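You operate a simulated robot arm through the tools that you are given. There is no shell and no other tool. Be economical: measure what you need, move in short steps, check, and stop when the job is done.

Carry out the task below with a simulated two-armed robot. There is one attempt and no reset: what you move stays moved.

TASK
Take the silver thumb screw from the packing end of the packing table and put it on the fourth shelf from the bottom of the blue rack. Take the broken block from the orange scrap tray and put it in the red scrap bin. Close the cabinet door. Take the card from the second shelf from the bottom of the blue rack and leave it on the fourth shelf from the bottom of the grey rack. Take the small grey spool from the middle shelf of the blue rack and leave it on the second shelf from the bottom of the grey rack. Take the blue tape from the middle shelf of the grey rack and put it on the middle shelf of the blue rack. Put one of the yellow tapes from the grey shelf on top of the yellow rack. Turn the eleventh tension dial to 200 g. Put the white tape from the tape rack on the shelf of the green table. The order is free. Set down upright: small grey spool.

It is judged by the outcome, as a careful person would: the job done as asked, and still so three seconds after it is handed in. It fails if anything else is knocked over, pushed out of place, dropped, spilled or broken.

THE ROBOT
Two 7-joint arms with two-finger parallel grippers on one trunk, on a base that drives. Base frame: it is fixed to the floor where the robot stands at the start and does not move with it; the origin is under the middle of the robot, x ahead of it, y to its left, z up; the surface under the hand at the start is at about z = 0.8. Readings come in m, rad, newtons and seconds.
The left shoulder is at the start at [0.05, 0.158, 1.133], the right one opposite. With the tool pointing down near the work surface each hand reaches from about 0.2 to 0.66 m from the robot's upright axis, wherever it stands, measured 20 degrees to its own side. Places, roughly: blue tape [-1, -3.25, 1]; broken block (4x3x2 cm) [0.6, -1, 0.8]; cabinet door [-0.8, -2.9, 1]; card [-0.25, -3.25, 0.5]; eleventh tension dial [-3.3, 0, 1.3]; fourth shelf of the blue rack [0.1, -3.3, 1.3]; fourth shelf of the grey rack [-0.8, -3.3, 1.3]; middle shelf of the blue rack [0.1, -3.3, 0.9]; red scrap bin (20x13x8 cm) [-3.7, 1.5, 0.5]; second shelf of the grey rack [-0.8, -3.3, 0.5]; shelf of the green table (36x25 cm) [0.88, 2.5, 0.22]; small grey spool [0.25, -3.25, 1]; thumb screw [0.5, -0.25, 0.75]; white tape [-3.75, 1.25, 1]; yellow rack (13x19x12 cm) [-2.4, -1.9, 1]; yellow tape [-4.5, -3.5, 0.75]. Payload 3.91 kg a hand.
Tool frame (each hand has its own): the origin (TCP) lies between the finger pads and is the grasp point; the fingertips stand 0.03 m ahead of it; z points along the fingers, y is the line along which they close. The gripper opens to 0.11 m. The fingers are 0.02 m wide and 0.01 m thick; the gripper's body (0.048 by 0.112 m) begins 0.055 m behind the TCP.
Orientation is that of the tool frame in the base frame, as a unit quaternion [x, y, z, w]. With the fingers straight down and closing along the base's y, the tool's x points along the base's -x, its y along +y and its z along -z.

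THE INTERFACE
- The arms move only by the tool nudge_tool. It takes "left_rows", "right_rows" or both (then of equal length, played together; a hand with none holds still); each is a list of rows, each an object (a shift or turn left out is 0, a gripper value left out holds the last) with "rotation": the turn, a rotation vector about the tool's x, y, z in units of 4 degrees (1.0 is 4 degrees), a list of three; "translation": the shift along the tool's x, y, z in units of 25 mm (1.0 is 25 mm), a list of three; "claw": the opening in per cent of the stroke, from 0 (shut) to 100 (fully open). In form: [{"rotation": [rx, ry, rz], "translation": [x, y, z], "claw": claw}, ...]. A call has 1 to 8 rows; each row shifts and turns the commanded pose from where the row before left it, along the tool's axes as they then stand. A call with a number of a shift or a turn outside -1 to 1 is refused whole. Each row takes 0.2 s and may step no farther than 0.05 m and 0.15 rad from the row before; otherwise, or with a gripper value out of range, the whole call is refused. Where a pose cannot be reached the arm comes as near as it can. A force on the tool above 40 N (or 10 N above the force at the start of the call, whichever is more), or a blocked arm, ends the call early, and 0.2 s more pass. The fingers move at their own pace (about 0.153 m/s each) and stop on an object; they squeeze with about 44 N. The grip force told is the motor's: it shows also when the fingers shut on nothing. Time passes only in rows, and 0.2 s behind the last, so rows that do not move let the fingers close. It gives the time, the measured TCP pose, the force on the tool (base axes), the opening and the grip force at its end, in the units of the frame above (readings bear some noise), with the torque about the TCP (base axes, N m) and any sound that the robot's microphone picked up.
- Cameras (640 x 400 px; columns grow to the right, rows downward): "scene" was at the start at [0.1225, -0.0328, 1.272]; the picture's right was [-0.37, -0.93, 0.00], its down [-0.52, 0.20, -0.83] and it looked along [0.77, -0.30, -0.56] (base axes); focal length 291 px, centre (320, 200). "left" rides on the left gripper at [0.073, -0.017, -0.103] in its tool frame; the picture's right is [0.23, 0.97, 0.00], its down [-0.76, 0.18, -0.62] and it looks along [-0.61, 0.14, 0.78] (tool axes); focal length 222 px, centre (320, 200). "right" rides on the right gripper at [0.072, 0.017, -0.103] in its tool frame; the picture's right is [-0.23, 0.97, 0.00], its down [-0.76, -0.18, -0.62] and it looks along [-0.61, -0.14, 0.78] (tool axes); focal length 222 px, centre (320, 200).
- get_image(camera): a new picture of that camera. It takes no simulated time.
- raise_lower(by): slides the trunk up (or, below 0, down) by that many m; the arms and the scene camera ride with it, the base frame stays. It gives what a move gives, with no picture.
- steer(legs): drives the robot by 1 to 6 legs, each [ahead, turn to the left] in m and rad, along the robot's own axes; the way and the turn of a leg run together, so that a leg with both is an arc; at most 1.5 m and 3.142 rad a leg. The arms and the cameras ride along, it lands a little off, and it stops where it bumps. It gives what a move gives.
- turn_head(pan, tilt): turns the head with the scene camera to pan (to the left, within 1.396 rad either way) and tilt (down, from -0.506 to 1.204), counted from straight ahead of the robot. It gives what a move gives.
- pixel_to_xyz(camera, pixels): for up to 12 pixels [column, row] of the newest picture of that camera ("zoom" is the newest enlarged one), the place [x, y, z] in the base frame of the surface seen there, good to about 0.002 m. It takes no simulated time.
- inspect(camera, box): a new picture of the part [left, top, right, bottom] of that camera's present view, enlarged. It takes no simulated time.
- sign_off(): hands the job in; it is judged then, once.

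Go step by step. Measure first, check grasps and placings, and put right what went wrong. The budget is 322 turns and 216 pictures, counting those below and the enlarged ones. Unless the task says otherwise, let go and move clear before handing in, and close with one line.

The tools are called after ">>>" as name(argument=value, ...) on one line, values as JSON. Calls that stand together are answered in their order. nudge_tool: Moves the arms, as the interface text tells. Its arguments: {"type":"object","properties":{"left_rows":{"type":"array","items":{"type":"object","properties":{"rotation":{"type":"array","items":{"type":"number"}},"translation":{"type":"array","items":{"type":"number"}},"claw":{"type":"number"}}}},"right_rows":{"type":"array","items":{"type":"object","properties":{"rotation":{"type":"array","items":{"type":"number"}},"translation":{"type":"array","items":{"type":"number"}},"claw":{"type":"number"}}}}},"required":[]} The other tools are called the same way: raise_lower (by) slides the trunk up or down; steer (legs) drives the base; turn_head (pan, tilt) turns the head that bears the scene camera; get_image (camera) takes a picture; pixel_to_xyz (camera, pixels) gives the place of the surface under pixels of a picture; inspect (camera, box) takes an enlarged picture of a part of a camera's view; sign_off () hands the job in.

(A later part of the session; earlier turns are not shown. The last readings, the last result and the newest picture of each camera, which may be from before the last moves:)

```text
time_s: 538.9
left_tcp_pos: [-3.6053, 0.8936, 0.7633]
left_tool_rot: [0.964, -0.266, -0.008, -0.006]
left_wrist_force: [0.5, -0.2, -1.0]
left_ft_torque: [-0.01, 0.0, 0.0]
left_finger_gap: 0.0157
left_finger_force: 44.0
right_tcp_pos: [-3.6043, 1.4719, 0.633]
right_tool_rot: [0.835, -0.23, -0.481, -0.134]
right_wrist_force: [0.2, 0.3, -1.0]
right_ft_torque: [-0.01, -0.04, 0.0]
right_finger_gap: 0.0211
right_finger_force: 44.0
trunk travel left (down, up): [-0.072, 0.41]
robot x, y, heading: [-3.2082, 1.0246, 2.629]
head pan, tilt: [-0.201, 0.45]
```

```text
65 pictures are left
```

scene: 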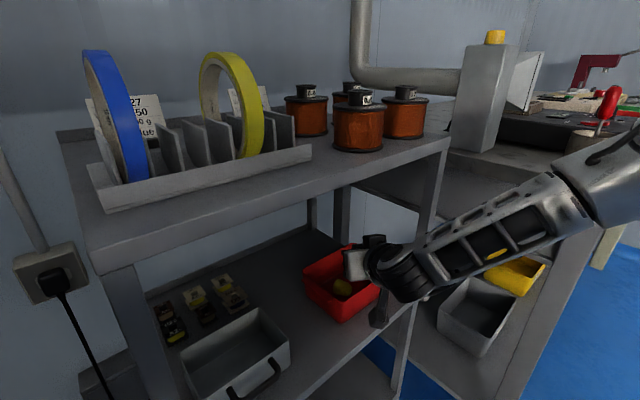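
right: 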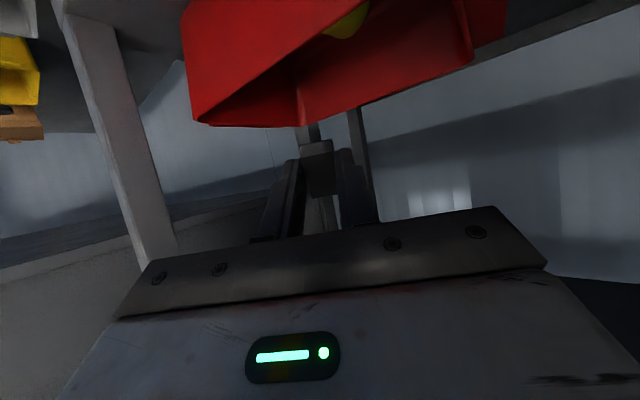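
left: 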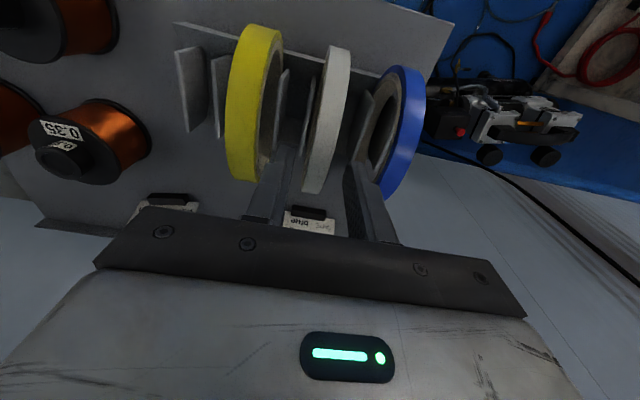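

The block is over the bin's front half. Advancing 3 cm, lowering 5 cm, and releasing.

>>> steer(legs=[[0.03, 0]])

>>> raise_lower(by=-0.045)

>>> inspect(camera="scene", box=[280, 190, 440, 340])

```text
time_s: 539.7
left_tcp_pos: [-3.6313, 0.907, 0.7615]
left_tool_rot: [0.964, -0.266, -0.008, -0.005]
left_wrist_force: [0.3, -0.7, -1.0]
left_ft_torque: [-0.04, 0.01, 0.03]
left_finger_gap: 0.0156
left_finger_force: 43.5
right_tcp_pos: [-3.6315, 1.4874, 0.6342]
right_tool_rot: [0.835, -0.231, -0.482, -0.134]
right_wrist_force: [1.0, 0.2, -0.5]
right_ft_torque: [0.02, -0.01, 0.0]
right_finger_gap: 0.021
right_finger_force: 44.2
trunk travel left (down, up): [-0.072, 0.41]
robot x, y, heading: [-3.2286, 1.0353, 2.623]
head pan, tilt: [-0.201, 0.45]
```

```text
time_s: 540.6
left_tcp_pos: [-3.6321, 0.908, 0.7156]
left_tool_rot: [0.964, -0.265, -0.007, -0.006]
left_wrist_force: [0.0, -0.9, -0.2]
left_ft_torque: [-0.04, 0.01, 0.01]
left_finger_gap: 0.0155
left_finger_force: 44.1
right_tcp_pos: [-3.6312, 1.4873, 0.5879]
right_tool_rot: [0.835, -0.23, -0.481, -0.134]
right_wrist_force: [-0.1, 0.6, 0.2]
right_ft_torque: [-0.01, -0.03, -0.02]
right_finger_gap: 0.0212
right_finger_force: 44.3
trunk travel left (down, up): [-0.027, 0.455]
robot x, y, heading: [-3.2312, 1.039, 2.626]
head pan, tilt: [-0.201, 0.45]
```

```text
2.67 times, centred on (360, 265) of scene
```

zoom: 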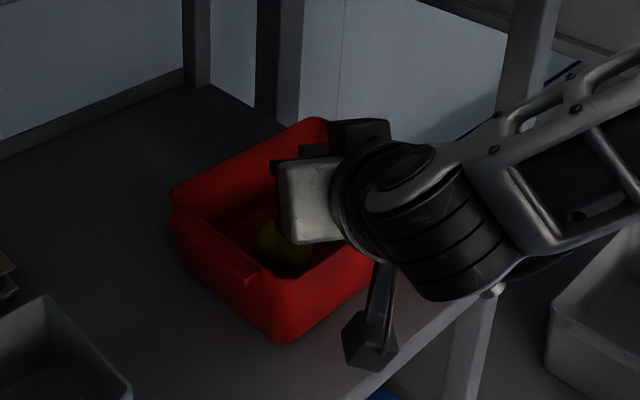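

>>> nudge_tool(right_rows=[{"claw": 40}, {"claw": 50}, {}, {}])

>>> get_image(camera="right")

```text
time_s: 541.6
left_tcp_pos: [-3.6314, 0.9064, 0.7157]
left_tool_rot: [0.964, -0.265, -0.008, -0.005]
left_wrist_force: [1.3, 0.1, -0.7]
left_ft_torque: [0.01, -0.02, 0.0]
left_finger_gap: 0.0156
left_finger_force: 44.1
right_tcp_pos: [-3.6314, 1.4873, 0.5892]
right_tool_rot: [0.835, -0.23, -0.481, -0.133]
right_wrist_force: [-0.8, 0.7, 0.3]
right_ft_torque: [0.03, -0.01, 0.0]
right_finger_gap: 0.0551
right_finger_force: 0.1
trunk travel left (down, up): [-0.027, 0.455]
robot x, y, heading: [-3.2308, 1.0379, 2.626]
head pan, tilt: [-0.201, 0.45]
```

```text
63 pictures are left
```

right: 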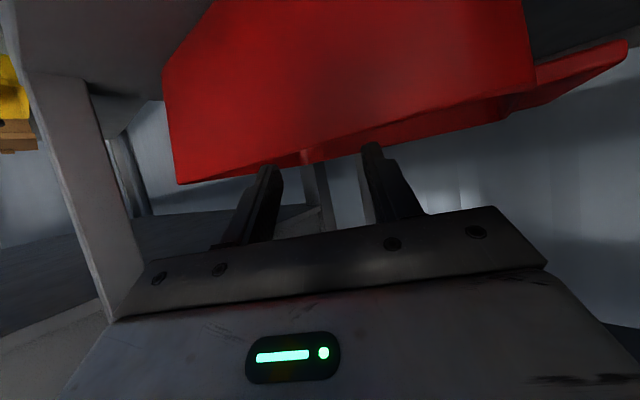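

Released. Raising, backing out and checking inside the bin.

>>> raise_lower(by=0.05)

>>> steer(legs=[[-0.3, 0]])

>>> raise_lower(by=0.35)

>>> inspect(camera="scene", box=[240, 150, 480, 350])

```text
time_s: 542.5
left_tcp_pos: [-3.6309, 0.9074, 0.7665]
left_tool_rot: [0.964, -0.266, -0.007, -0.005]
left_wrist_force: [0.5, -0.3, 0.0]
left_ft_torque: [-0.02, 0.0, 0.03]
left_finger_gap: 0.0156
left_finger_force: 44.2
right_tcp_pos: [-3.6307, 1.4867, 0.6393]
right_tool_rot: [0.835, -0.23, -0.482, -0.134]
right_wrist_force: [-0.2, -0.4, 0.1]
right_ft_torque: [-0.01, 0.0, 0.02]
right_finger_gap: 0.055
right_finger_force: 0.0
trunk travel left (down, up): [-0.077, 0.405]
robot x, y, heading: [-3.2331, 1.0367, 2.626]
head pan, tilt: [-0.201, 0.45]
```

```text
time_s: 544.6
left_tcp_pos: [-3.366, 0.7565, 0.7657]
left_tool_rot: [0.965, -0.263, -0.007, -0.006]
left_wrist_force: [0.5, 0.4, -0.7]
left_ft_torque: [0.01, 0.02, 0.02]
left_finger_gap: 0.0158
left_finger_force: 43.9
right_tcp_pos: [-3.3682, 1.3363, 0.6392]
right_tool_rot: [0.835, -0.228, -0.482, -0.133]
right_wrist_force: [0.2, 0.3, 0.3]
right_ft_torque: [-0.01, 0.01, 0.01]
right_finger_gap: 0.0551
right_finger_force: 0.1
trunk travel left (down, up): [-0.077, 0.405]
robot x, y, heading: [-2.9672, 0.8904, 2.635]
head pan, tilt: [-0.201, 0.45]
```

```text
time_s: 548.0
left_tcp_pos: [-3.3657, 0.7555, 1.1166]
left_tool_rot: [0.965, -0.263, -0.007, -0.005]
left_wrist_force: [0.0, 0.1, -0.7]
left_ft_torque: [-0.02, 0.0, 0.0]
left_finger_gap: 0.0156
left_finger_force: 44.2
right_tcp_pos: [-3.3675, 1.3352, 0.9883]
right_tool_rot: [0.836, -0.228, -0.481, -0.133]
right_wrist_force: [-0.2, -0.2, -0.6]
right_ft_torque: [-0.02, 0.02, 0.01]
right_finger_gap: 0.0548
right_finger_force: 0.1
trunk travel left (down, up): [-0.427, 0.055]
robot x, y, heading: [-2.9676, 0.887, 2.63]
head pan, tilt: [-0.201, 0.45]
```

```text
2.00 times, centred on (360, 250) of scene
```

zoom: 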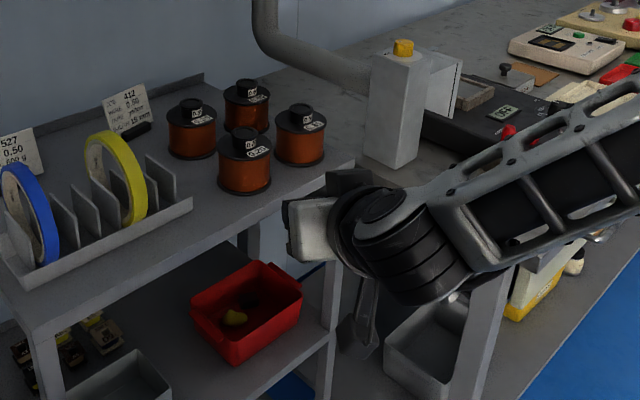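

>>> inspect(camera="scene", box=[325, 270, 405, 340])

```text
5.71 times, centred on (365, 305) of scene
```

zoom: 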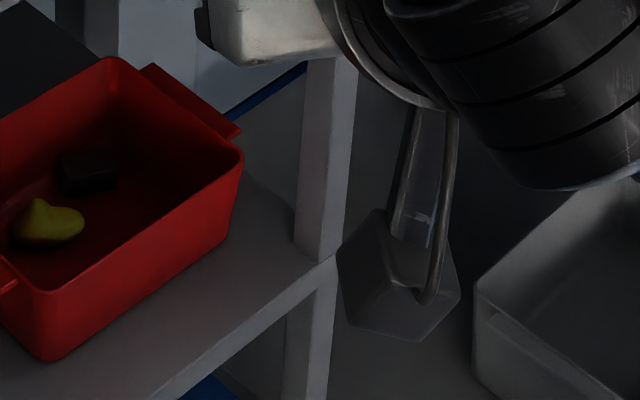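

The block lies in the red bin. Next the tension dial: looking left toward the tension stand.

>>> steer(legs=[[0.0, 0.6]])

>>> turn_head(pan=1.1, tilt=0.05)

>>> get_image(camera="scene")

```text
time_s: 550.0
left_tcp_pos: [-3.224, 0.5553, 1.1169]
left_tool_rot: [1.0, 0.028, -0.009, -0.004]
left_wrist_force: [-1.1, -0.4, -0.7]
left_ft_torque: [0.02, -0.01, 0.03]
left_finger_gap: 0.0158
left_finger_force: 43.6
right_tcp_pos: [-3.5493, 1.0359, 0.989]
right_tool_rot: [0.865, 0.025, -0.5, 0.014]
right_wrist_force: [0.2, 1.1, -0.4]
right_ft_torque: [-0.03, 0.04, 0.0]
right_finger_gap: 0.0549
right_finger_force: 0.1
trunk travel left (down, up): [-0.427, 0.055]
robot x, y, heading: [-2.9642, 0.8891, -3.069]
head pan, tilt: [-0.201, 0.45]
```

```text
time_s: 551.5
left_tcp_pos: [-3.2247, 0.5556, 1.1163]
left_tool_rot: [1.0, 0.029, -0.009, -0.003]
left_wrist_force: [-1.0, 0.1, -1.5]
left_ft_torque: [-0.02, 0.03, -0.02]
left_finger_gap: 0.0156
left_finger_force: 44.2
right_tcp_pos: [-3.5485, 1.0366, 0.9882]
right_tool_rot: [0.866, 0.026, -0.5, 0.015]
right_wrist_force: [-0.4, 0.6, 0.2]
right_ft_torque: [-0.01, -0.02, -0.04]
right_finger_gap: 0.055
right_finger_force: 0.0
trunk travel left (down, up): [-0.427, 0.055]
robot x, y, heading: [-2.9659, 0.8865, -3.06]
head pan, tilt: [1.1, 0.051]
```

```text
60 pictures are left
```

scene: 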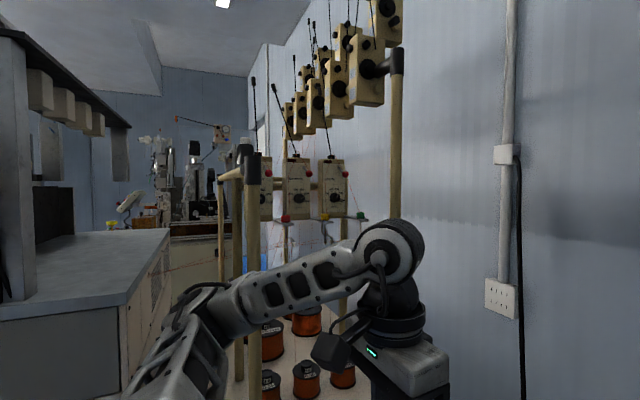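

>>> inspect(camera="scene", box=[220, 130, 380, 240])

>>> pixel_to_xyz(camera="scene", pixels=[[297, 185], [333, 180], [265, 190], [395, 150], [253, 200], [225, 180], [300, 400], [360, 70], [130, 250], [360, 360], [240, 215], [333, 200]])

>>> inspect(camera="scene", box=[270, 0, 420, 140])

```text
3.64 times, centred on (300, 185) of scene
```

zoom: 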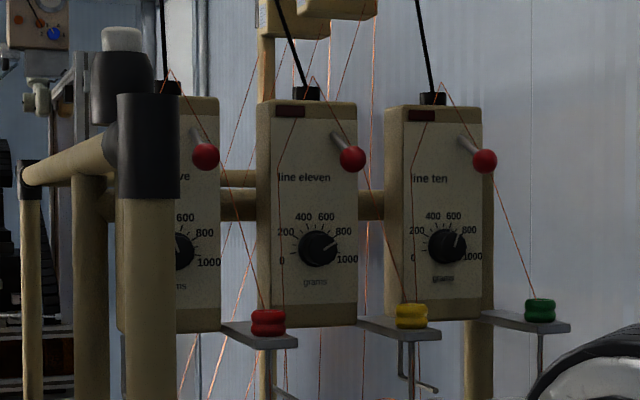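

```text
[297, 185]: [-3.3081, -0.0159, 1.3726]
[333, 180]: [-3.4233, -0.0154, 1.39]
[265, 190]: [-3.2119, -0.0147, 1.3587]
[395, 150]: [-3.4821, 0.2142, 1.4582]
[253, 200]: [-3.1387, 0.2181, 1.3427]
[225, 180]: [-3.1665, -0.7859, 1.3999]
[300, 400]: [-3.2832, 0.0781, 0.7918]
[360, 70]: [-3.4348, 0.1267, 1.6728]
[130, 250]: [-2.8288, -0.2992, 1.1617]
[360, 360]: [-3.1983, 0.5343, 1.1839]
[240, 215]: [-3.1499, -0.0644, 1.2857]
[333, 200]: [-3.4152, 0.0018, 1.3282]
```

```text
2.86 times, centred on (345, 70) of scene
```

zoom: 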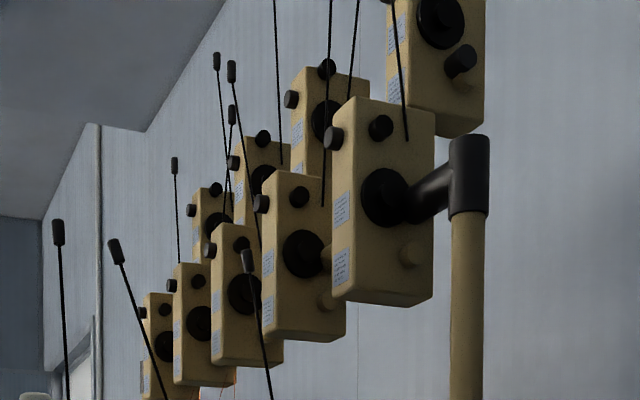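

The box labelled "line eleven" faces north at (-3.31, -0.016), with its dial around z 1.33. Measuring the dial precisely, its posts, and where my left elbow is.

>>> inspect(camera="scene", box=[276, 160, 324, 220])

>>> pixel_to_xyz(camera="zoom", pixels=[[355, 240], [330, 235], [385, 240], [355, 210], [355, 270], [250, 230], [470, 230], [415, 60], [260, 340], [250, 120]])

>>> pixel_to_xyz(camera="scene", pixels=[[215, 305], [185, 345], [155, 385], [260, 275], [395, 55], [253, 155], [322, 290]])

```text
6.67 times, centred on (300, 190) of scene
```

zoom: 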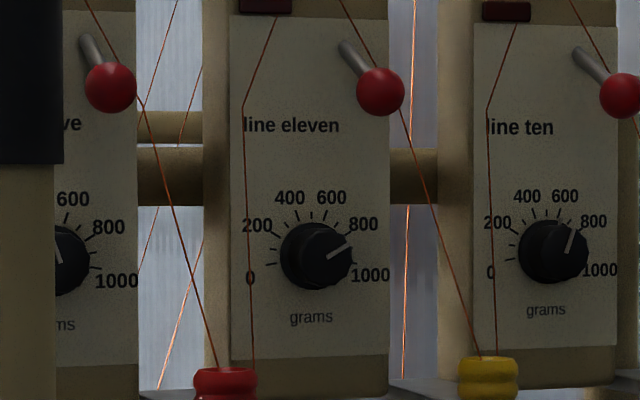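

```text
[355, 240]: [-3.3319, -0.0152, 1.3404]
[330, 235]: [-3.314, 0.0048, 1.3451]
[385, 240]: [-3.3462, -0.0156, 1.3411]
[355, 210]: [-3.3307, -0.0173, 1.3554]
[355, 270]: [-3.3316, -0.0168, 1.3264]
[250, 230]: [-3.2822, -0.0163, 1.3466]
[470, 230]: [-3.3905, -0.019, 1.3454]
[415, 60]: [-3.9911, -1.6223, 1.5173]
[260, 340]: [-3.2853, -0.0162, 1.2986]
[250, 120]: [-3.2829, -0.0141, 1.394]
```

```text
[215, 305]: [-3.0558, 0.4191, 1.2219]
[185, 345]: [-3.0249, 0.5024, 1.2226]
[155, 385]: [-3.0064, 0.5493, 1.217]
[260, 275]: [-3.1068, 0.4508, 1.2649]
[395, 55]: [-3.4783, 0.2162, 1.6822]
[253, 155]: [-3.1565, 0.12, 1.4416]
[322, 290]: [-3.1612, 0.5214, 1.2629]
```

Measuring how far the thread guides and lever balls protrude in front of the dial.

>>> pixel_to_xyz(camera="zoom", pixels=[[225, 385], [380, 90], [487, 375], [110, 90], [345, 50], [340, 248], [300, 250], [318, 262], [247, 250], [420, 200]])

>>> inspect(camera="scene", box=[292, 185, 314, 205])

```text
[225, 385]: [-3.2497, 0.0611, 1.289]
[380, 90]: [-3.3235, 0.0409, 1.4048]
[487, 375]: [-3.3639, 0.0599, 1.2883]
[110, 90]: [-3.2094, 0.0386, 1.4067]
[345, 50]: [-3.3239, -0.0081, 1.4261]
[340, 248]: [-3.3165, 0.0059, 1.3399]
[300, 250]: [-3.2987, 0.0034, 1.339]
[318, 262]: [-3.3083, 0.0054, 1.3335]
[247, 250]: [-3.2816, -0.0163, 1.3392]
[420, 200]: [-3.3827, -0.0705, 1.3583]
```

```text
16.00 times, centred on (303, 195) of scene
```

zoom: 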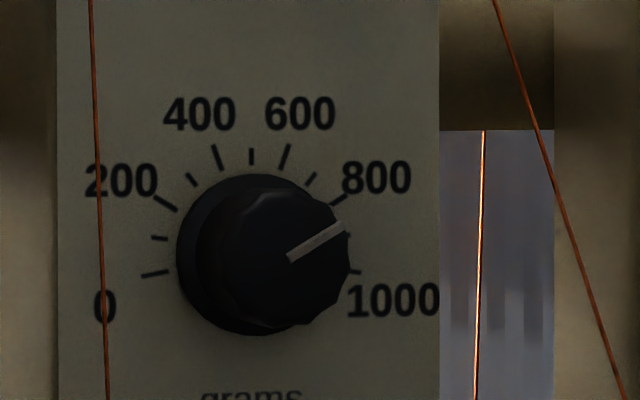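

Dial eleven: axis (-3.311, z 1.336), knob radius ≈16 mm, front y≈0.005; ticks are 42° per 200 g, pointer now ≈800 (+63°). It must turn 126° counter-clockwise to 200 (-63°). I'll retract the right hand and pitch it to horizontal, then raise it.

>>> nudge_tool(right_rows=[{"rotation": [0, -1, 0], "translation": [0.3, 0, -0.9]}, {"rotation": [0, -1, 0], "translation": [0.3, 0, -0.9]}, {"rotation": [0, -1, 0], "translation": [0.2, 0, -0.9]}, {"rotation": [0, -1, 0], "translation": [0, 0, -0.9]}, {"rotation": [0, -1, 0], "translation": [-0.3, 0, -0.9]}, {"rotation": [0, -1, 0], "translation": [-0.6, 0, -0.9]}, {"rotation": [0, -1, 0], "translation": [-0.9, 0, -0.5]}, {"rotation": [0, -0.5, 0], "translation": [-1, 0, 0]}])

>>> nudge_tool(right_rows=[{"translation": [-1, 0, 0]}, {"translation": [-1, 0, 0]}, {"translation": [-1, 0, 0]}, {"translation": [-1, 0, 0]}, {"translation": [-1, 0, 0]}, {"translation": [-1, 0, 0]}, {"translation": [-1, 0, 0]}, {"translation": [-1, 0, 0]}])

```text
time_s: 553.3
left_tcp_pos: [-3.2243, 0.5547, 1.117]
left_tool_rot: [1.0, 0.029, -0.008, -0.004]
left_wrist_force: [0.1, 0.1, -0.7]
left_ft_torque: [-0.01, -0.04, -0.01]
left_finger_gap: 0.0152
left_finger_force: 44.2
right_tcp_pos: [-3.5, 1.0112, 1.1042]
right_tool_rot: [0.788, 0.015, -0.615, 0.008]
right_wrist_force: [-0.1, 0.1, 0.2]
right_ft_torque: [0.0, 0.01, 0.01]
right_finger_gap: 0.055
right_finger_force: 0.1
right hand out of reach, approached as far as the arm can: row 1, 2, 3, 4, 5, 6, 7, 8
trunk travel left (down, up): [-0.427, 0.055]
robot x, y, heading: [-2.9662, 0.8885, -3.06]
head pan, tilt: [1.1, 0.051]
```

```text
time_s: 555.1
left_tcp_pos: [-3.2242, 0.5553, 1.1168]
left_tool_rot: [1.0, 0.029, -0.01, -0.004]
left_wrist_force: [0.6, 0.6, -1.0]
left_ft_torque: [0.03, 0.04, -0.04]
left_finger_gap: 0.0155
left_finger_force: 43.5
right_tcp_pos: [-3.5488, 1.0085, 1.2997]
right_tool_rot: [0.788, 0.018, -0.615, 0.01]
right_wrist_force: [-0.4, -0.4, 0.4]
right_ft_torque: [-0.03, -0.01, -0.02]
right_finger_gap: 0.055
right_finger_force: 0.0
trunk travel left (down, up): [-0.427, 0.055]
robot x, y, heading: [-2.9628, 0.8887, -3.065]
head pan, tilt: [1.1, 0.051]
```

>>> nudge_tool(right_rows=[{"rotation": [0, -1, 0], "translation": [0, 0, -1]}, {"rotation": [0, -1, 0], "translation": [0, 0, -1]}, {"rotation": [0, -1, 0], "translation": [0, 0, -1]}, {"rotation": [0, -0.5, 0], "translation": [0, 0, -1]}, {"translation": [0, 0, -1]}, {"translation": [0, 0, -1]}])

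>>> nudge_tool(right_rows=[{"rotation": [0, 0, 1]}, {"rotation": [0, 0, 1]}, {"rotation": [0, 0, 1]}, {"rotation": [0, 0, 1]}, {"rotation": [0, 0, 1]}, {"rotation": [0, 0, 1]}, {"rotation": [0, 0, 1]}, {"rotation": [0, 0, 1]}])

```text
time_s: 556.5
left_tcp_pos: [-3.2239, 0.5549, 1.1166]
left_tool_rot: [1.0, 0.029, -0.01, -0.004]
left_wrist_force: [0.1, 0.2, -1.5]
left_ft_torque: [0.03, -0.01, -0.01]
left_finger_gap: 0.0155
left_finger_force: 44.3
right_tcp_pos: [-3.4003, 1.0141, 1.3129]
right_tool_rot: [-0.706, -0.015, 0.708, -0.012]
right_wrist_force: [-0.4, -0.3, 0.4]
right_ft_torque: [0.0, 0.02, 0.02]
right_finger_gap: 0.0551
right_finger_force: 0.1
trunk travel left (down, up): [-0.427, 0.055]
robot x, y, heading: [-2.9663, 0.8873, -3.062]
head pan, tilt: [1.1, 0.051]
```

```text
time_s: 558.3
left_tcp_pos: [-3.2253, 0.5554, 1.117]
left_tool_rot: [1.0, 0.029, -0.008, -0.004]
left_wrist_force: [0.0, 0.2, -0.2]
left_ft_torque: [0.0, -0.03, 0.01]
left_finger_gap: 0.0156
left_finger_force: 44.1
right_tcp_pos: [-3.3987, 1.0145, 1.3126]
right_tool_rot: [0.683, -0.18, -0.677, 0.206]
right_wrist_force: [-0.6, -0.7, -0.2]
right_ft_torque: [0.02, 0.02, 0.02]
right_finger_gap: 0.0552
right_finger_force: 0.1
trunk travel left (down, up): [-0.427, 0.055]
robot x, y, heading: [-2.9673, 0.889, -3.061]
head pan, tilt: [1.1, 0.051]
```

Horizontal now, and rolling works. Continuing the roll to about +88°.

>>> nudge_tool(right_rows=[{"rotation": [0, 0, 1]}, {"rotation": [0, 0, 1]}, {"rotation": [0, 0, 1]}, {"rotation": [0, 0, 1]}, {"rotation": [0, 0, 1]}, {"rotation": [0, 0, 1]}, {"rotation": [0, 0, 1]}, {"rotation": [0, 0, 1]}])

>>> nudge_tool(right_rows=[{"rotation": [0, 0, 1]}, {"rotation": [0, 0, 1]}, {"rotation": [0, 0, 1]}, {"rotation": [0, 0, 1]}, {"rotation": [0, 0, 1]}, {"rotation": [0, 0, 1]}])

>>> steer(legs=[[0, 1.49]])

>>> turn_head(pan=-0.3, tilt=0.15)

>>> get_image(camera="scene")

```text
time_s: 560.1
left_tcp_pos: [-3.2244, 0.554, 1.1168]
left_tool_rot: [1.0, 0.029, -0.009, -0.004]
left_wrist_force: [1.0, 0.5, -0.6]
left_ft_torque: [0.04, 0.0, 0.01]
left_finger_gap: 0.0155
left_finger_force: 44.1
right_tcp_pos: [-3.3989, 1.0149, 1.3129]
right_tool_rot: [0.607, -0.362, -0.593, 0.385]
right_wrist_force: [0.6, 0.7, 0.2]
right_ft_torque: [0.02, -0.01, 0.02]
right_finger_gap: 0.0551
right_finger_force: 0.0
trunk travel left (down, up): [-0.427, 0.055]
robot x, y, heading: [-2.9647, 0.8883, -3.057]
head pan, tilt: [1.1, 0.051]
```

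```text
time_s: 561.5
left_tcp_pos: [-3.2252, 0.5552, 1.1175]
left_tool_rot: [1.0, 0.028, -0.009, -0.004]
left_wrist_force: [-0.1, -0.2, -0.2]
left_ft_torque: [0.01, 0.02, -0.03]
left_finger_gap: 0.0155
left_finger_force: 44.5
right_tcp_pos: [-3.3994, 1.0139, 1.3128]
right_tool_rot: [0.519, -0.479, -0.5, 0.501]
right_wrist_force: [0.5, 0.1, 0.0]
right_ft_torque: [-0.03, 0.01, 0.02]
right_finger_gap: 0.0554
right_finger_force: 0.0
trunk travel left (down, up): [-0.427, 0.055]
robot x, y, heading: [-2.9645, 0.8888, -3.065]
head pan, tilt: [1.1, 0.051]
```

```text
time_s: 564.5
left_tcp_pos: [-2.8377, 0.5213, 1.0941]
left_tool_rot: [0.888, 0.456, -0.004, -0.056]
left_wrist_force: [0.9, -0.2, -1.2]
left_ft_torque: [-0.02, -0.01, 0.03]
left_finger_gap: 0.0155
left_finger_force: 43.9
right_tcp_pos: [-3.26, 0.5359, 1.3118]
right_tool_rot: [0.698, -0.121, -0.15, 0.69]
right_wrist_force: [-0.5, -0.3, -0.2]
right_ft_torque: [0.01, 0.01, -0.01]
right_finger_gap: 0.055
right_finger_force: 0.1
trunk travel left (down, up): [-0.427, 0.055]
robot x, y, heading: [-2.9707, 0.8877, -1.943]
head pan, tilt: [1.1, 0.051]
stopped in leg 1: the robot was blocked; the commanded pose is now the measured one
```

```text
time_s: 566.1
left_tcp_pos: [-2.8378, 0.5194, 1.0941]
left_tool_rot: [0.888, 0.456, -0.005, -0.053]
left_wrist_force: [-0.5, 0.5, -1.5]
left_ft_torque: [0.0, 0.02, -0.02]
left_finger_gap: 0.0155
left_finger_force: 44.1
right_tcp_pos: [-3.2616, 0.5362, 1.3101]
right_tool_rot: [0.698, -0.122, -0.15, 0.69]
right_wrist_force: [-0.3, 0.0, -0.2]
right_ft_torque: [0.0, -0.01, 0.01]
right_finger_gap: 0.0548
right_finger_force: 0.1
trunk travel left (down, up): [-0.427, 0.055]
robot x, y, heading: [-2.964, 0.8897, -1.938]
head pan, tilt: [-0.3, 0.15]
```

```text
55 pictures are left
```

scene: 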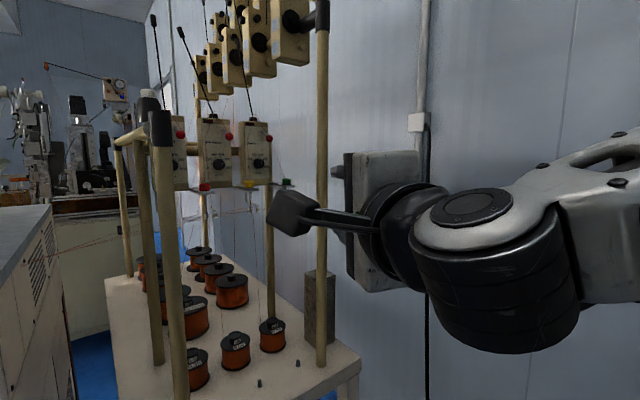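

Blocked — probably the left arm against the winder side. Turning back a little and looking left.

>>> steer(legs=[[0, -0.25]])

>>> turn_head(pan=0.9, tilt=0.25)

>>> get_image(camera="scene")

```text
time_s: 567.3
left_tcp_pos: [-2.9304, 0.5042, 1.0979]
left_tool_rot: [0.939, 0.341, -0.003, -0.05]
left_wrist_force: [0.3, -0.9, -1.2]
left_ft_torque: [0.03, -0.01, -0.03]
left_finger_gap: 0.0153
left_finger_force: 44.1
right_tcp_pos: [-3.3369, 0.6272, 1.3121]
right_tool_rot: [0.674, -0.209, -0.236, 0.668]
right_wrist_force: [-0.5, -0.1, -0.5]
right_ft_torque: [-0.02, 0.04, 0.01]
right_finger_gap: 0.0549
right_finger_force: 0.1
trunk travel left (down, up): [-0.427, 0.055]
robot x, y, heading: [-2.972, 0.887, -2.19]
head pan, tilt: [-0.3, 0.15]
```

```text
time_s: 568.7
left_tcp_pos: [-2.9304, 0.5039, 1.0973]
left_tool_rot: [0.939, 0.341, -0.003, -0.05]
left_wrist_force: [0.2, 0.0, -0.8]
left_ft_torque: [0.0, -0.02, 0.0]
left_finger_gap: 0.0154
left_finger_force: 43.8
right_tcp_pos: [-3.3363, 0.6283, 1.3131]
right_tool_rot: [0.674, -0.208, -0.236, 0.668]
right_wrist_force: [-0.6, 0.3, -0.3]
right_ft_torque: [-0.03, -0.02, -0.02]
right_finger_gap: 0.055
right_finger_force: 0.1
trunk travel left (down, up): [-0.427, 0.055]
robot x, y, heading: [-2.968, 0.8864, -2.191]
head pan, tilt: [0.901, 0.25]
```

```text
54 pictures are left
```

scene: 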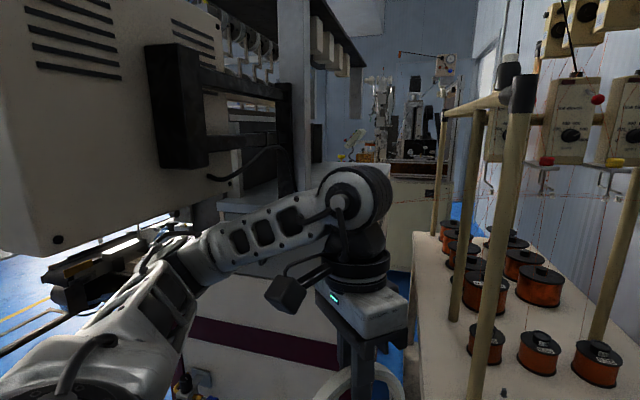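

>>> pixel_to_xyz(camera="scene", pixels=[[60, 240], [215, 150], [215, 60], [130, 190], [30, 100], [285, 120], [230, 230], [200, 165], [230, 200], [420, 300], [505, 150], [330, 60]])

```text
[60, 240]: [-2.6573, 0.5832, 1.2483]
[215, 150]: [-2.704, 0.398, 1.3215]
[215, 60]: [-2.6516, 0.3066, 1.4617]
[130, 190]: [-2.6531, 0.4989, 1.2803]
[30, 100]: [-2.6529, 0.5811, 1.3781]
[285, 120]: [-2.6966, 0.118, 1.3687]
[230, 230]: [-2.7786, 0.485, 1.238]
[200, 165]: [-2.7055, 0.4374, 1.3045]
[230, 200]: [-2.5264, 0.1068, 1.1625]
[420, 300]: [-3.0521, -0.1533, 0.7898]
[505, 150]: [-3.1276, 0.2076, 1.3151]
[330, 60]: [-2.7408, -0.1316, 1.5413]
```

The display panel (back at x≈-2.65, y 0.31–0.58) blocked the left arm. I'll shift the base west to x≈-3.14 before turning south.

>>> steer(legs=[[0, -0.41], [0.21, 0], [0, 0.6]])

>>> steer(legs=[[0, 0.43]])

>>> turn_head(pan=-0.1, tilt=0.2)

>>> get_image(camera="scene")

```text
time_s: 573.2
left_tcp_pos: [-3.034, 0.4109, 1.0979]
left_tool_rot: [0.902, 0.43, -0.009, -0.049]
left_wrist_force: [0.4, 0.2, -0.4]
left_ft_torque: [-0.01, -0.01, 0.02]
left_finger_gap: 0.0154
left_finger_force: 43.5
right_tcp_pos: [-3.4566, 0.4573, 1.3143]
right_tool_rot: [0.691, -0.143, -0.173, 0.687]
right_wrist_force: [0.6, -1.4, -0.9]
right_ft_torque: [0.03, 0.03, 0.02]
right_finger_gap: 0.055
right_finger_force: 0.1
trunk travel left (down, up): [-0.427, 0.055]
robot x, y, heading: [-3.1464, 0.7824, -2.003]
head pan, tilt: [0.901, 0.25]
```

```text
time_s: 574.9
left_tcp_pos: [-2.889, 0.4916, 1.0994]
left_tool_rot: [0.789, 0.612, -0.019, -0.046]
left_wrist_force: [0.7, 0.1, -0.8]
left_ft_torque: [0.03, -0.03, 0.02]
left_finger_gap: 0.0155
left_finger_force: 43.8
right_tcp_pos: [-3.2924, 0.3549, 1.3137]
right_tool_rot: [0.705, 0.007, -0.022, 0.709]
right_wrist_force: [0.8, -0.3, 1.1]
right_ft_torque: [0.01, 0.02, -0.03]
right_finger_gap: 0.0551
right_finger_force: 0.0
trunk travel left (down, up): [-0.427, 0.055]
robot x, y, heading: [-3.1433, 0.7809, -1.57]
head pan, tilt: [0.901, 0.25]
```

```text
time_s: 576.1
left_tcp_pos: [-2.8908, 0.4907, 1.0977]
left_tool_rot: [0.789, 0.612, -0.019, -0.046]
left_wrist_force: [0.4, -0.3, -0.5]
left_ft_torque: [0.02, 0.02, 0.0]
left_finger_gap: 0.0155
left_finger_force: 43.9
right_tcp_pos: [-3.2939, 0.3567, 1.3131]
right_tool_rot: [0.706, 0.008, -0.022, 0.708]
right_wrist_force: [0.0, 0.4, -0.2]
right_ft_torque: [-0.02, 0.03, 0.02]
right_finger_gap: 0.0549
right_finger_force: 0.1
trunk travel left (down, up): [-0.427, 0.055]
robot x, y, heading: [-3.1419, 0.7806, -1.571]
head pan, tilt: [-0.099, 0.201]
```

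```text
53 pictures are left
```

scene: 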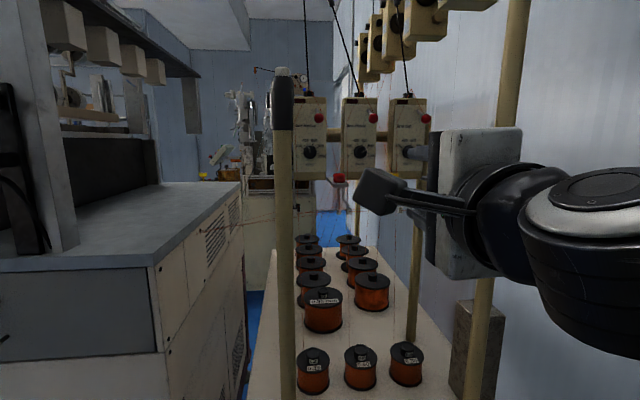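

Facing the stand: dial eleven is the middle box at (360,152). Zooming to re-measure its axis from the front.

>>> inspect(camera="scene", box=[340, 130, 380, 170])

>>> pixel_to_xyz(camera="zoom", pixels=[[320, 200], [300, 200], [340, 200], [320, 215], [260, 230], [400, 230], [320, 260], [320, 150], [320, 230], [280, 225], [360, 225]])

```text
10.00 times, centred on (360, 150) of scene
```

zoom: 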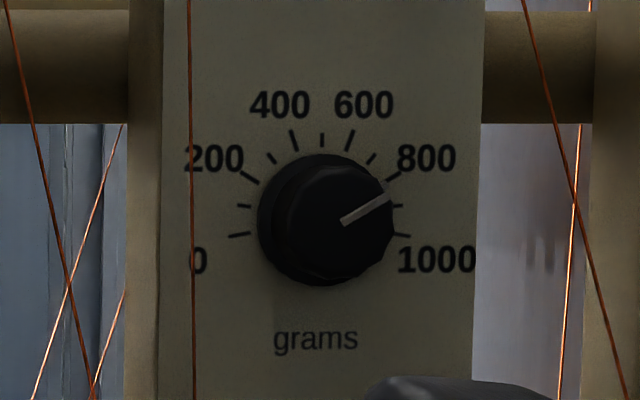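

```text
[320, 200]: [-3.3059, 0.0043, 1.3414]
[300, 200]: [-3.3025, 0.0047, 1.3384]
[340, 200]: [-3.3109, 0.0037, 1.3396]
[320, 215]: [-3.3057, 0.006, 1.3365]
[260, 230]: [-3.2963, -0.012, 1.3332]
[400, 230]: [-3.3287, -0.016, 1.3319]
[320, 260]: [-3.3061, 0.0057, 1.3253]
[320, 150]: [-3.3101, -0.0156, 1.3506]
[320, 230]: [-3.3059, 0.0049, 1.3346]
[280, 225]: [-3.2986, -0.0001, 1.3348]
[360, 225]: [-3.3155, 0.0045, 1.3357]
```

Axis confirmed at (-3.3095, z 1.336); pointer at ≈+62° (800). Aligning the hand and moving closer.

>>> nudge_tool(right_rows=[{"translation": [-0.33, 0.45, 0.5]}, {"translation": [-0.33, 0.45, 0.5]}, {}])

>>> steer(legs=[[0.1, 0]])

>>> get_image(camera="scene")

```text
time_s: 576.9
left_tcp_pos: [-2.891, 0.4907, 1.0979]
left_tool_rot: [0.79, 0.612, -0.019, -0.046]
left_wrist_force: [0.0, -0.1, 0.2]
left_ft_torque: [-0.03, 0.05, -0.02]
left_finger_gap: 0.0154
left_finger_force: 43.8
right_tcp_pos: [-3.3102, 0.3319, 1.3366]
right_tool_rot: [0.706, 0.007, -0.023, 0.708]
right_wrist_force: [0.9, 0.6, 0.9]
right_ft_torque: [-0.03, -0.03, -0.03]
right_finger_gap: 0.0552
right_finger_force: 0.1
trunk travel left (down, up): [-0.427, 0.055]
robot x, y, heading: [-3.1416, 0.7827, -1.567]
head pan, tilt: [-0.099, 0.201]
```

```text
time_s: 578.1
left_tcp_pos: [-2.889, 0.3891, 1.0978]
left_tool_rot: [0.788, 0.613, -0.018, -0.046]
left_wrist_force: [-0.9, -0.2, -1.0]
left_ft_torque: [0.01, 0.01, -0.03]
left_finger_gap: 0.0157
left_finger_force: 43.8
right_tcp_pos: [-3.3081, 0.2289, 1.3362]
right_tool_rot: [0.707, 0.008, -0.022, 0.707]
right_wrist_force: [-0.3, 0.2, 0.2]
right_ft_torque: [-0.04, 0.01, -0.01]
right_finger_gap: 0.0549
right_finger_force: 0.1
trunk travel left (down, up): [-0.427, 0.055]
robot x, y, heading: [-3.1464, 0.6782, -1.567]
head pan, tilt: [-0.099, 0.201]
```

```text
51 pictures are left
```

scene: 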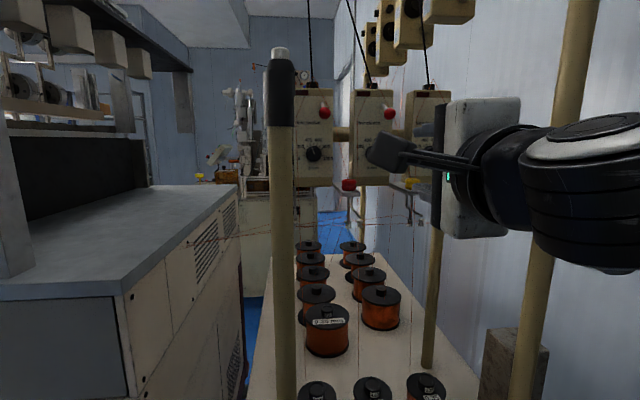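

Checking the wrist/forearm position relative to the tall right post before extending.

>>> pixel_to_xyz(camera="scene", pixels=[[600, 135], [545, 170], [610, 200], [500, 160], [560, 80], [630, 240], [535, 280], [480, 230], [380, 150]])

>>> turn_head(pan=-0.6, tilt=0.2)

>>> get_image(camera="scene")

```text
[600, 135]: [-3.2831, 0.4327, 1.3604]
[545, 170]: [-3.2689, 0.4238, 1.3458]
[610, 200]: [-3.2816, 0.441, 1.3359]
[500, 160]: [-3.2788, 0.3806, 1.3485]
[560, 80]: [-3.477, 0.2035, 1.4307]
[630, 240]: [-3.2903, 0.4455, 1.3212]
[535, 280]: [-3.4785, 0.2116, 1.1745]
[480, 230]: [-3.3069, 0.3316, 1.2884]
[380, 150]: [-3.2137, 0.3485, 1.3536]
```

```text
time_s: 579.0
left_tcp_pos: [-2.8901, 0.3889, 1.0978]
left_tool_rot: [0.789, 0.612, -0.019, -0.046]
left_wrist_force: [0.4, 0.5, 0.4]
left_ft_torque: [0.03, 0.0, -0.01]
left_finger_gap: 0.0158
left_finger_force: 43.8
right_tcp_pos: [-3.3099, 0.2313, 1.3375]
right_tool_rot: [0.706, 0.007, -0.021, 0.708]
right_wrist_force: [-0.3, 0.6, -0.2]
right_ft_torque: [0.01, 0.02, 0.01]
right_finger_gap: 0.0549
right_finger_force: 0.2
trunk travel left (down, up): [-0.427, 0.055]
robot x, y, heading: [-3.1416, 0.6811, -1.568]
head pan, tilt: [-0.6, 0.201]
```

```text
50 pictures are left
```

scene: 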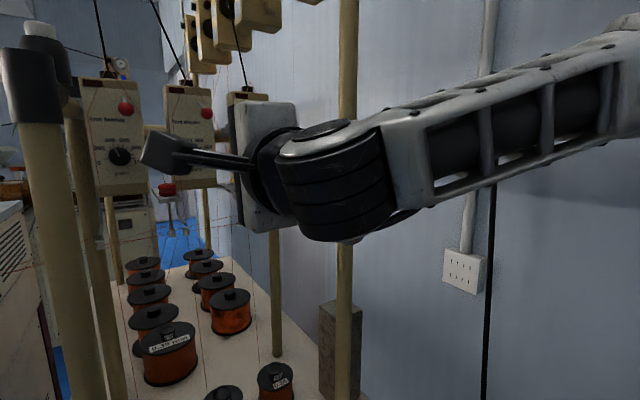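

>>> pixel_to_xyz(camera="scene", pixels=[[420, 150], [480, 125], [545, 95], [610, 70], [340, 150], [430, 200], [350, 100]])

```text
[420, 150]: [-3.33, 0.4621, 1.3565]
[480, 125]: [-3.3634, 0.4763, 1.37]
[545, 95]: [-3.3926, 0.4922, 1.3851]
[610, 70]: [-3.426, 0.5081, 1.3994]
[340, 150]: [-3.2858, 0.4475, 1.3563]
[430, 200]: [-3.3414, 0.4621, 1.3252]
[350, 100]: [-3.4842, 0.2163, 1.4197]
```

Extending with the arm (not the base) should keep the forearm north of the post. Advancing 0.125 m and checking.

>>> nudge_tool(right_rows=[{"translation": [0.02, 0, 1]}, {"translation": [0.02, 0, 1]}, {"translation": [0.02, 0, 1]}, {"translation": [0.02, 0, 1]}, {"translation": [0.02, 0, 1]}, {}])

>>> get_image(camera="scene")

>>> pixel_to_xyz(camera="scene", pixels=[[420, 150], [480, 140], [545, 120], [610, 100], [340, 150]])

```text
time_s: 580.4
left_tcp_pos: [-2.8903, 0.3905, 1.0991]
left_tool_rot: [0.789, 0.612, -0.019, -0.046]
left_wrist_force: [0.4, -0.2, -1.0]
left_ft_torque: [0.02, 0.01, 0.02]
left_finger_gap: 0.0157
left_finger_force: 44.0
right_tcp_pos: [-3.3089, 0.1062, 1.3368]
right_tool_rot: [0.705, 0.008, -0.021, 0.709]
right_wrist_force: [-0.1, -0.1, 0.4]
right_ft_torque: [-0.01, 0.01, -0.01]
right_finger_gap: 0.0552
right_finger_force: 0.0
trunk travel left (down, up): [-0.427, 0.055]
robot x, y, heading: [-3.1427, 0.6785, -1.567]
head pan, tilt: [-0.6, 0.201]
```

```text
49 pictures are left
```

scene: 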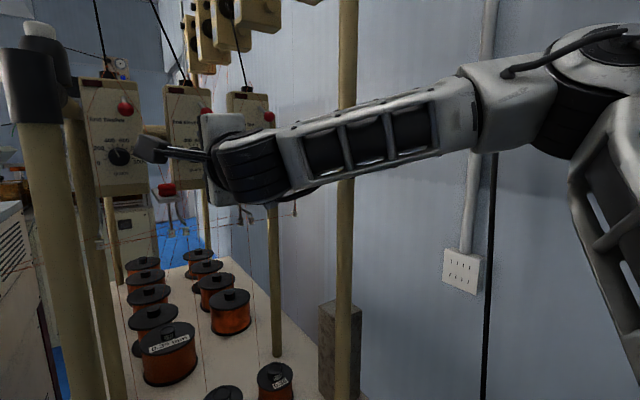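

```text
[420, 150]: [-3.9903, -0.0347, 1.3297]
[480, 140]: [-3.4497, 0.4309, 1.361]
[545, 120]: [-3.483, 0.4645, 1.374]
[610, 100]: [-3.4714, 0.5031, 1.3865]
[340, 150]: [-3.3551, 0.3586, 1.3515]
```

Forearm stays well north of the post. Advancing the final 88 mm.

>>> nudge_tool(right_rows=[{"translation": [0.02, -0.02, 1]}, {"translation": [0.02, -0.01, 1]}, {"translation": [0, 0, 0.9]}, {}])

>>> get_image(camera="right")

```text
time_s: 581.4
left_tcp_pos: [-2.8896, 0.3899, 1.0981]
left_tool_rot: [0.789, 0.612, -0.019, -0.046]
left_wrist_force: [0.1, -0.2, 0.6]
left_ft_torque: [0.0, -0.01, 0.01]
left_finger_gap: 0.0156
left_finger_force: 43.9
right_tcp_pos: [-3.3077, 0.0326, 1.3364]
right_tool_rot: [0.706, 0.008, -0.021, 0.708]
right_wrist_force: [0.5, 0.6, 1.0]
right_ft_torque: [-0.01, -0.01, 0.01]
right_finger_gap: 0.0553
right_finger_force: 0.0
trunk travel left (down, up): [-0.427, 0.055]
robot x, y, heading: [-3.1455, 0.6797, -1.573]
head pan, tilt: [-0.6, 0.201]
```

```text
48 pictures are left
```

right: 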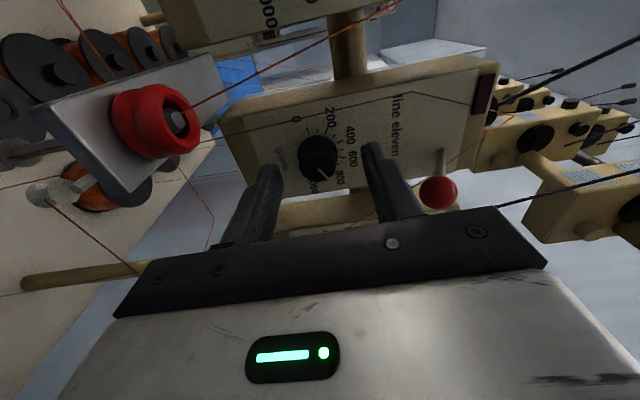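

The knob is centred between the fingers. Advancing 13 mm and closing on it.

>>> nudge_tool(right_rows=[{"translation": [-0.05, 0, 0.54]}, {}, {"claw": 0}, {}, {}])

>>> get_image(camera="right")

```text
time_s: 582.6
left_tcp_pos: [-2.8907, 0.39, 1.0989]
left_tool_rot: [0.79, 0.612, -0.019, -0.045]
left_wrist_force: [1.0, 0.2, -0.3]
left_ft_torque: [-0.02, -0.03, -0.02]
left_finger_gap: 0.0158
left_finger_force: 44.0
right_tcp_pos: [-3.3089, 0.0208, 1.3353]
right_tool_rot: [0.707, 0.008, -0.022, 0.706]
right_wrist_force: [0.5, 6.6, -9.6]
right_ft_torque: [0.23, -0.03, -0.38]
right_finger_gap: 0.0281
right_finger_force: 45.0
trunk travel left (down, up): [-0.427, 0.055]
robot x, y, heading: [-3.145, 0.6784, -1.573]
head pan, tilt: [-0.6, 0.201]
```

```text
47 pictures are left
```

right: 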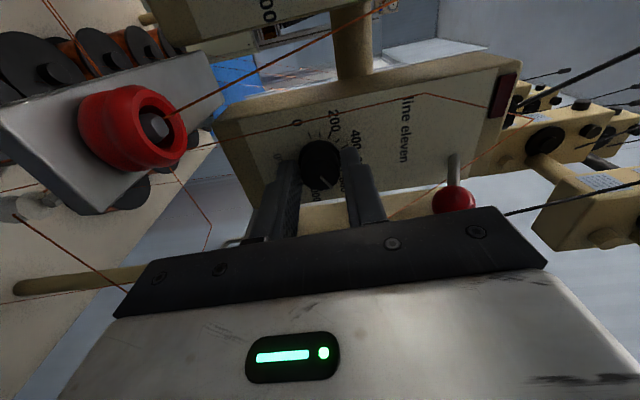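

Gripped (28 mm). Turning counter-clockwise a first 16° as a test.

>>> nudge_tool(right_rows=[{"rotation": [0, 0, -1]}, {"rotation": [0, 0, -1]}, {"rotation": [0, 0, -1]}, {"rotation": [0, 0, -1]}])

```text
time_s: 583.6
left_tcp_pos: [-2.8896, 0.3904, 1.0996]
left_tool_rot: [0.79, 0.612, -0.019, -0.046]
left_wrist_force: [1.0, 0.5, -1.3]
left_ft_torque: [0.0, -0.02, -0.01]
left_finger_gap: 0.0156
left_finger_force: 43.9
right_tcp_pos: [-3.31, 0.0203, 1.3339]
right_tool_rot: [0.699, 0.107, -0.12, 0.697]
right_wrist_force: [0.6, 13.3, -17.9]
right_ft_torque: [0.3, 0.0, -0.56]
right_finger_gap: 0.028
right_finger_force: 45.4
trunk travel left (down, up): [-0.427, 0.055]
robot x, y, heading: [-3.1456, 0.6793, -1.57]
head pan, tilt: [-0.6, 0.201]
```

Rotation works, with some side load (17.9 N downward, 13 N outward); easing the hand 2 mm down and 1.5 mm back.

>>> nudge_tool(right_rows=[{"translation": [0.02, -0.1, -0.06]}, {"rotation": [0, 0, -1]}, {"rotation": [0, 0, -1]}, {"rotation": [0, 0, -1]}, {"rotation": [0, 0, -1]}])

```text
time_s: 584.8
left_tcp_pos: [-2.8896, 0.389, 1.0978]
left_tool_rot: [0.789, 0.613, -0.019, -0.047]
left_wrist_force: [0.0, -0.2, -0.2]
left_ft_torque: [-0.02, -0.04, 0.0]
left_finger_gap: 0.0153
left_finger_force: 43.9
right_tcp_pos: [-3.3105, 0.0207, 1.3356]
right_tool_rot: [0.675, 0.202, -0.217, 0.675]
right_wrist_force: [3.3, -3.9, 1.3]
right_ft_torque: [0.21, -0.04, 0.52]
right_finger_gap: 0.0281
right_finger_force: 44.9
trunk travel left (down, up): [-0.427, 0.055]
robot x, y, heading: [-3.1427, 0.6805, -1.57]
head pan, tilt: [-0.6, 0.201]
```

Forces are low now. Continuing: 8 more steps.

>>> nudge_tool(right_rows=[{"rotation": [0, 0, -1]}, {"rotation": [0, 0, -1]}, {"rotation": [0, 0, -1]}, {"rotation": [0, 0, -1]}, {"rotation": [0, 0, -1]}, {"rotation": [0, 0, -1]}, {"rotation": [0, 0, -1]}, {"rotation": [0, 0, -1]}])

```text
time_s: 586.6
left_tcp_pos: [-2.8906, 0.3892, 1.0983]
left_tool_rot: [0.788, 0.613, -0.018, -0.047]
left_wrist_force: [0.2, 0.4, -0.2]
left_ft_torque: [0.0, 0.04, 0.01]
left_finger_gap: 0.0155
left_finger_force: 43.9
right_tcp_pos: [-3.3104, 0.0201, 1.3353]
right_tool_rot: [0.594, 0.381, -0.394, 0.589]
right_wrist_force: [0.6, -10.6, 10.8]
right_ft_torque: [-0.66, 0.0, -0.15]
right_finger_gap: 0.0282
right_finger_force: 45.4
trunk travel left (down, up): [-0.427, 0.055]
robot x, y, heading: [-3.1441, 0.6786, -1.567]
head pan, tilt: [-0.6, 0.201]
```

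>>> nudge_tool(right_rows=[{"rotation": [0, 0, -1], "translation": [0, 0, 0.04]}, {"rotation": [0, 0, -1]}, {"rotation": [0, 0, -1]}, {"rotation": [0, 0, -1]}, {"rotation": [0, 0, -1]}, {"rotation": [0, 0, -1]}, {"rotation": [0, 0, -1]}, {"rotation": [0, 0, -1]}])

```text
time_s: 588.4
left_tcp_pos: [-2.8904, 0.39, 1.0983]
left_tool_rot: [0.789, 0.612, -0.018, -0.046]
left_wrist_force: [-0.1, 0.1, -0.3]
left_ft_torque: [-0.01, 0.04, 0.0]
left_finger_gap: 0.0156
left_finger_force: 43.6
right_tcp_pos: [-3.3104, 0.0205, 1.3339]
right_tool_rot: [-0.467, -0.529, 0.541, -0.458]
right_wrist_force: [-2.7, -2.1, 7.5]
right_ft_torque: [-1.11, 0.0, 0.17]
right_finger_gap: 0.0277
right_finger_force: 45.4
trunk travel left (down, up): [-0.427, 0.055]
robot x, y, heading: [-3.1449, 0.6771, -1.563]
head pan, tilt: [-0.6, 0.201]
```

Turned 96° so far. Adding the last ~29.5°.

>>> nudge_tool(right_rows=[{"rotation": [0, 0, -1]}, {"rotation": [0, 0, -1]}, {"rotation": [0, 0, -1]}, {"rotation": [0, 0, -1]}, {"rotation": [0, 0, -1]}, {"rotation": [0, 0, -1]}, {"rotation": [0, 0, -1]}, {"rotation": [0, 0, -0.35]}])

>>> turn_head(pan=-0.1, tilt=0.2)

>>> inspect(camera="scene", box=[300, 90, 460, 210])

```text
time_s: 590.2
left_tcp_pos: [-2.8906, 0.3902, 1.0984]
left_tool_rot: [0.789, 0.612, -0.018, -0.045]
left_wrist_force: [-0.3, 0.3, 0.2]
left_ft_torque: [0.02, -0.02, 0.04]
left_finger_gap: 0.0154
left_finger_force: 44.2
right_tcp_pos: [-3.3117, 0.021, 1.3349]
right_tool_rot: [-0.316, -0.63, 0.64, -0.306]
right_wrist_force: [-2.9, 1.5, 3.7]
right_ft_torque: [-0.95, 0.0, 0.68]
right_finger_gap: 0.0278
right_finger_force: 45.4
trunk travel left (down, up): [-0.427, 0.055]
robot x, y, heading: [-3.142, 0.6798, -1.569]
head pan, tilt: [-0.6, 0.201]
```

```text
time_s: 591.2
left_tcp_pos: [-2.8902, 0.3899, 1.0984]
left_tool_rot: [0.789, 0.612, -0.019, -0.046]
left_wrist_force: [0.2, 0.5, -0.3]
left_ft_torque: [-0.01, 0.0, 0.0]
left_finger_gap: 0.0155
left_finger_force: 44.6
right_tcp_pos: [-3.3111, 0.0213, 1.3336]
right_tool_rot: [-0.317, -0.63, 0.639, -0.306]
right_wrist_force: [-1.6, 4.0, 3.5]
right_ft_torque: [-0.07, 0.03, -0.02]
right_finger_gap: 0.0276
right_finger_force: 45.0
trunk travel left (down, up): [-0.427, 0.055]
robot x, y, heading: [-3.1432, 0.681, -1.57]
head pan, tilt: [-0.099, 0.201]
```

```text
3.33 times, centred on (380, 150) of scene
```

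zoom: 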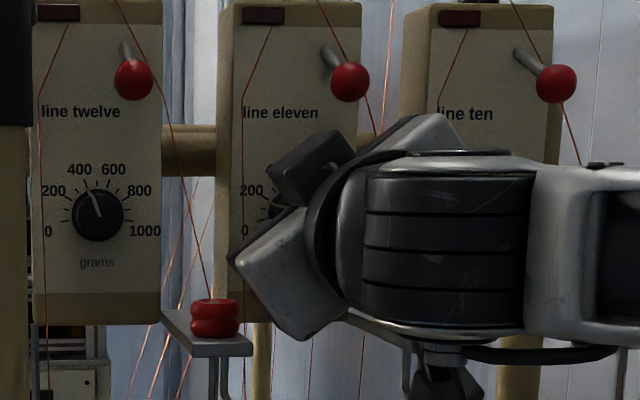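

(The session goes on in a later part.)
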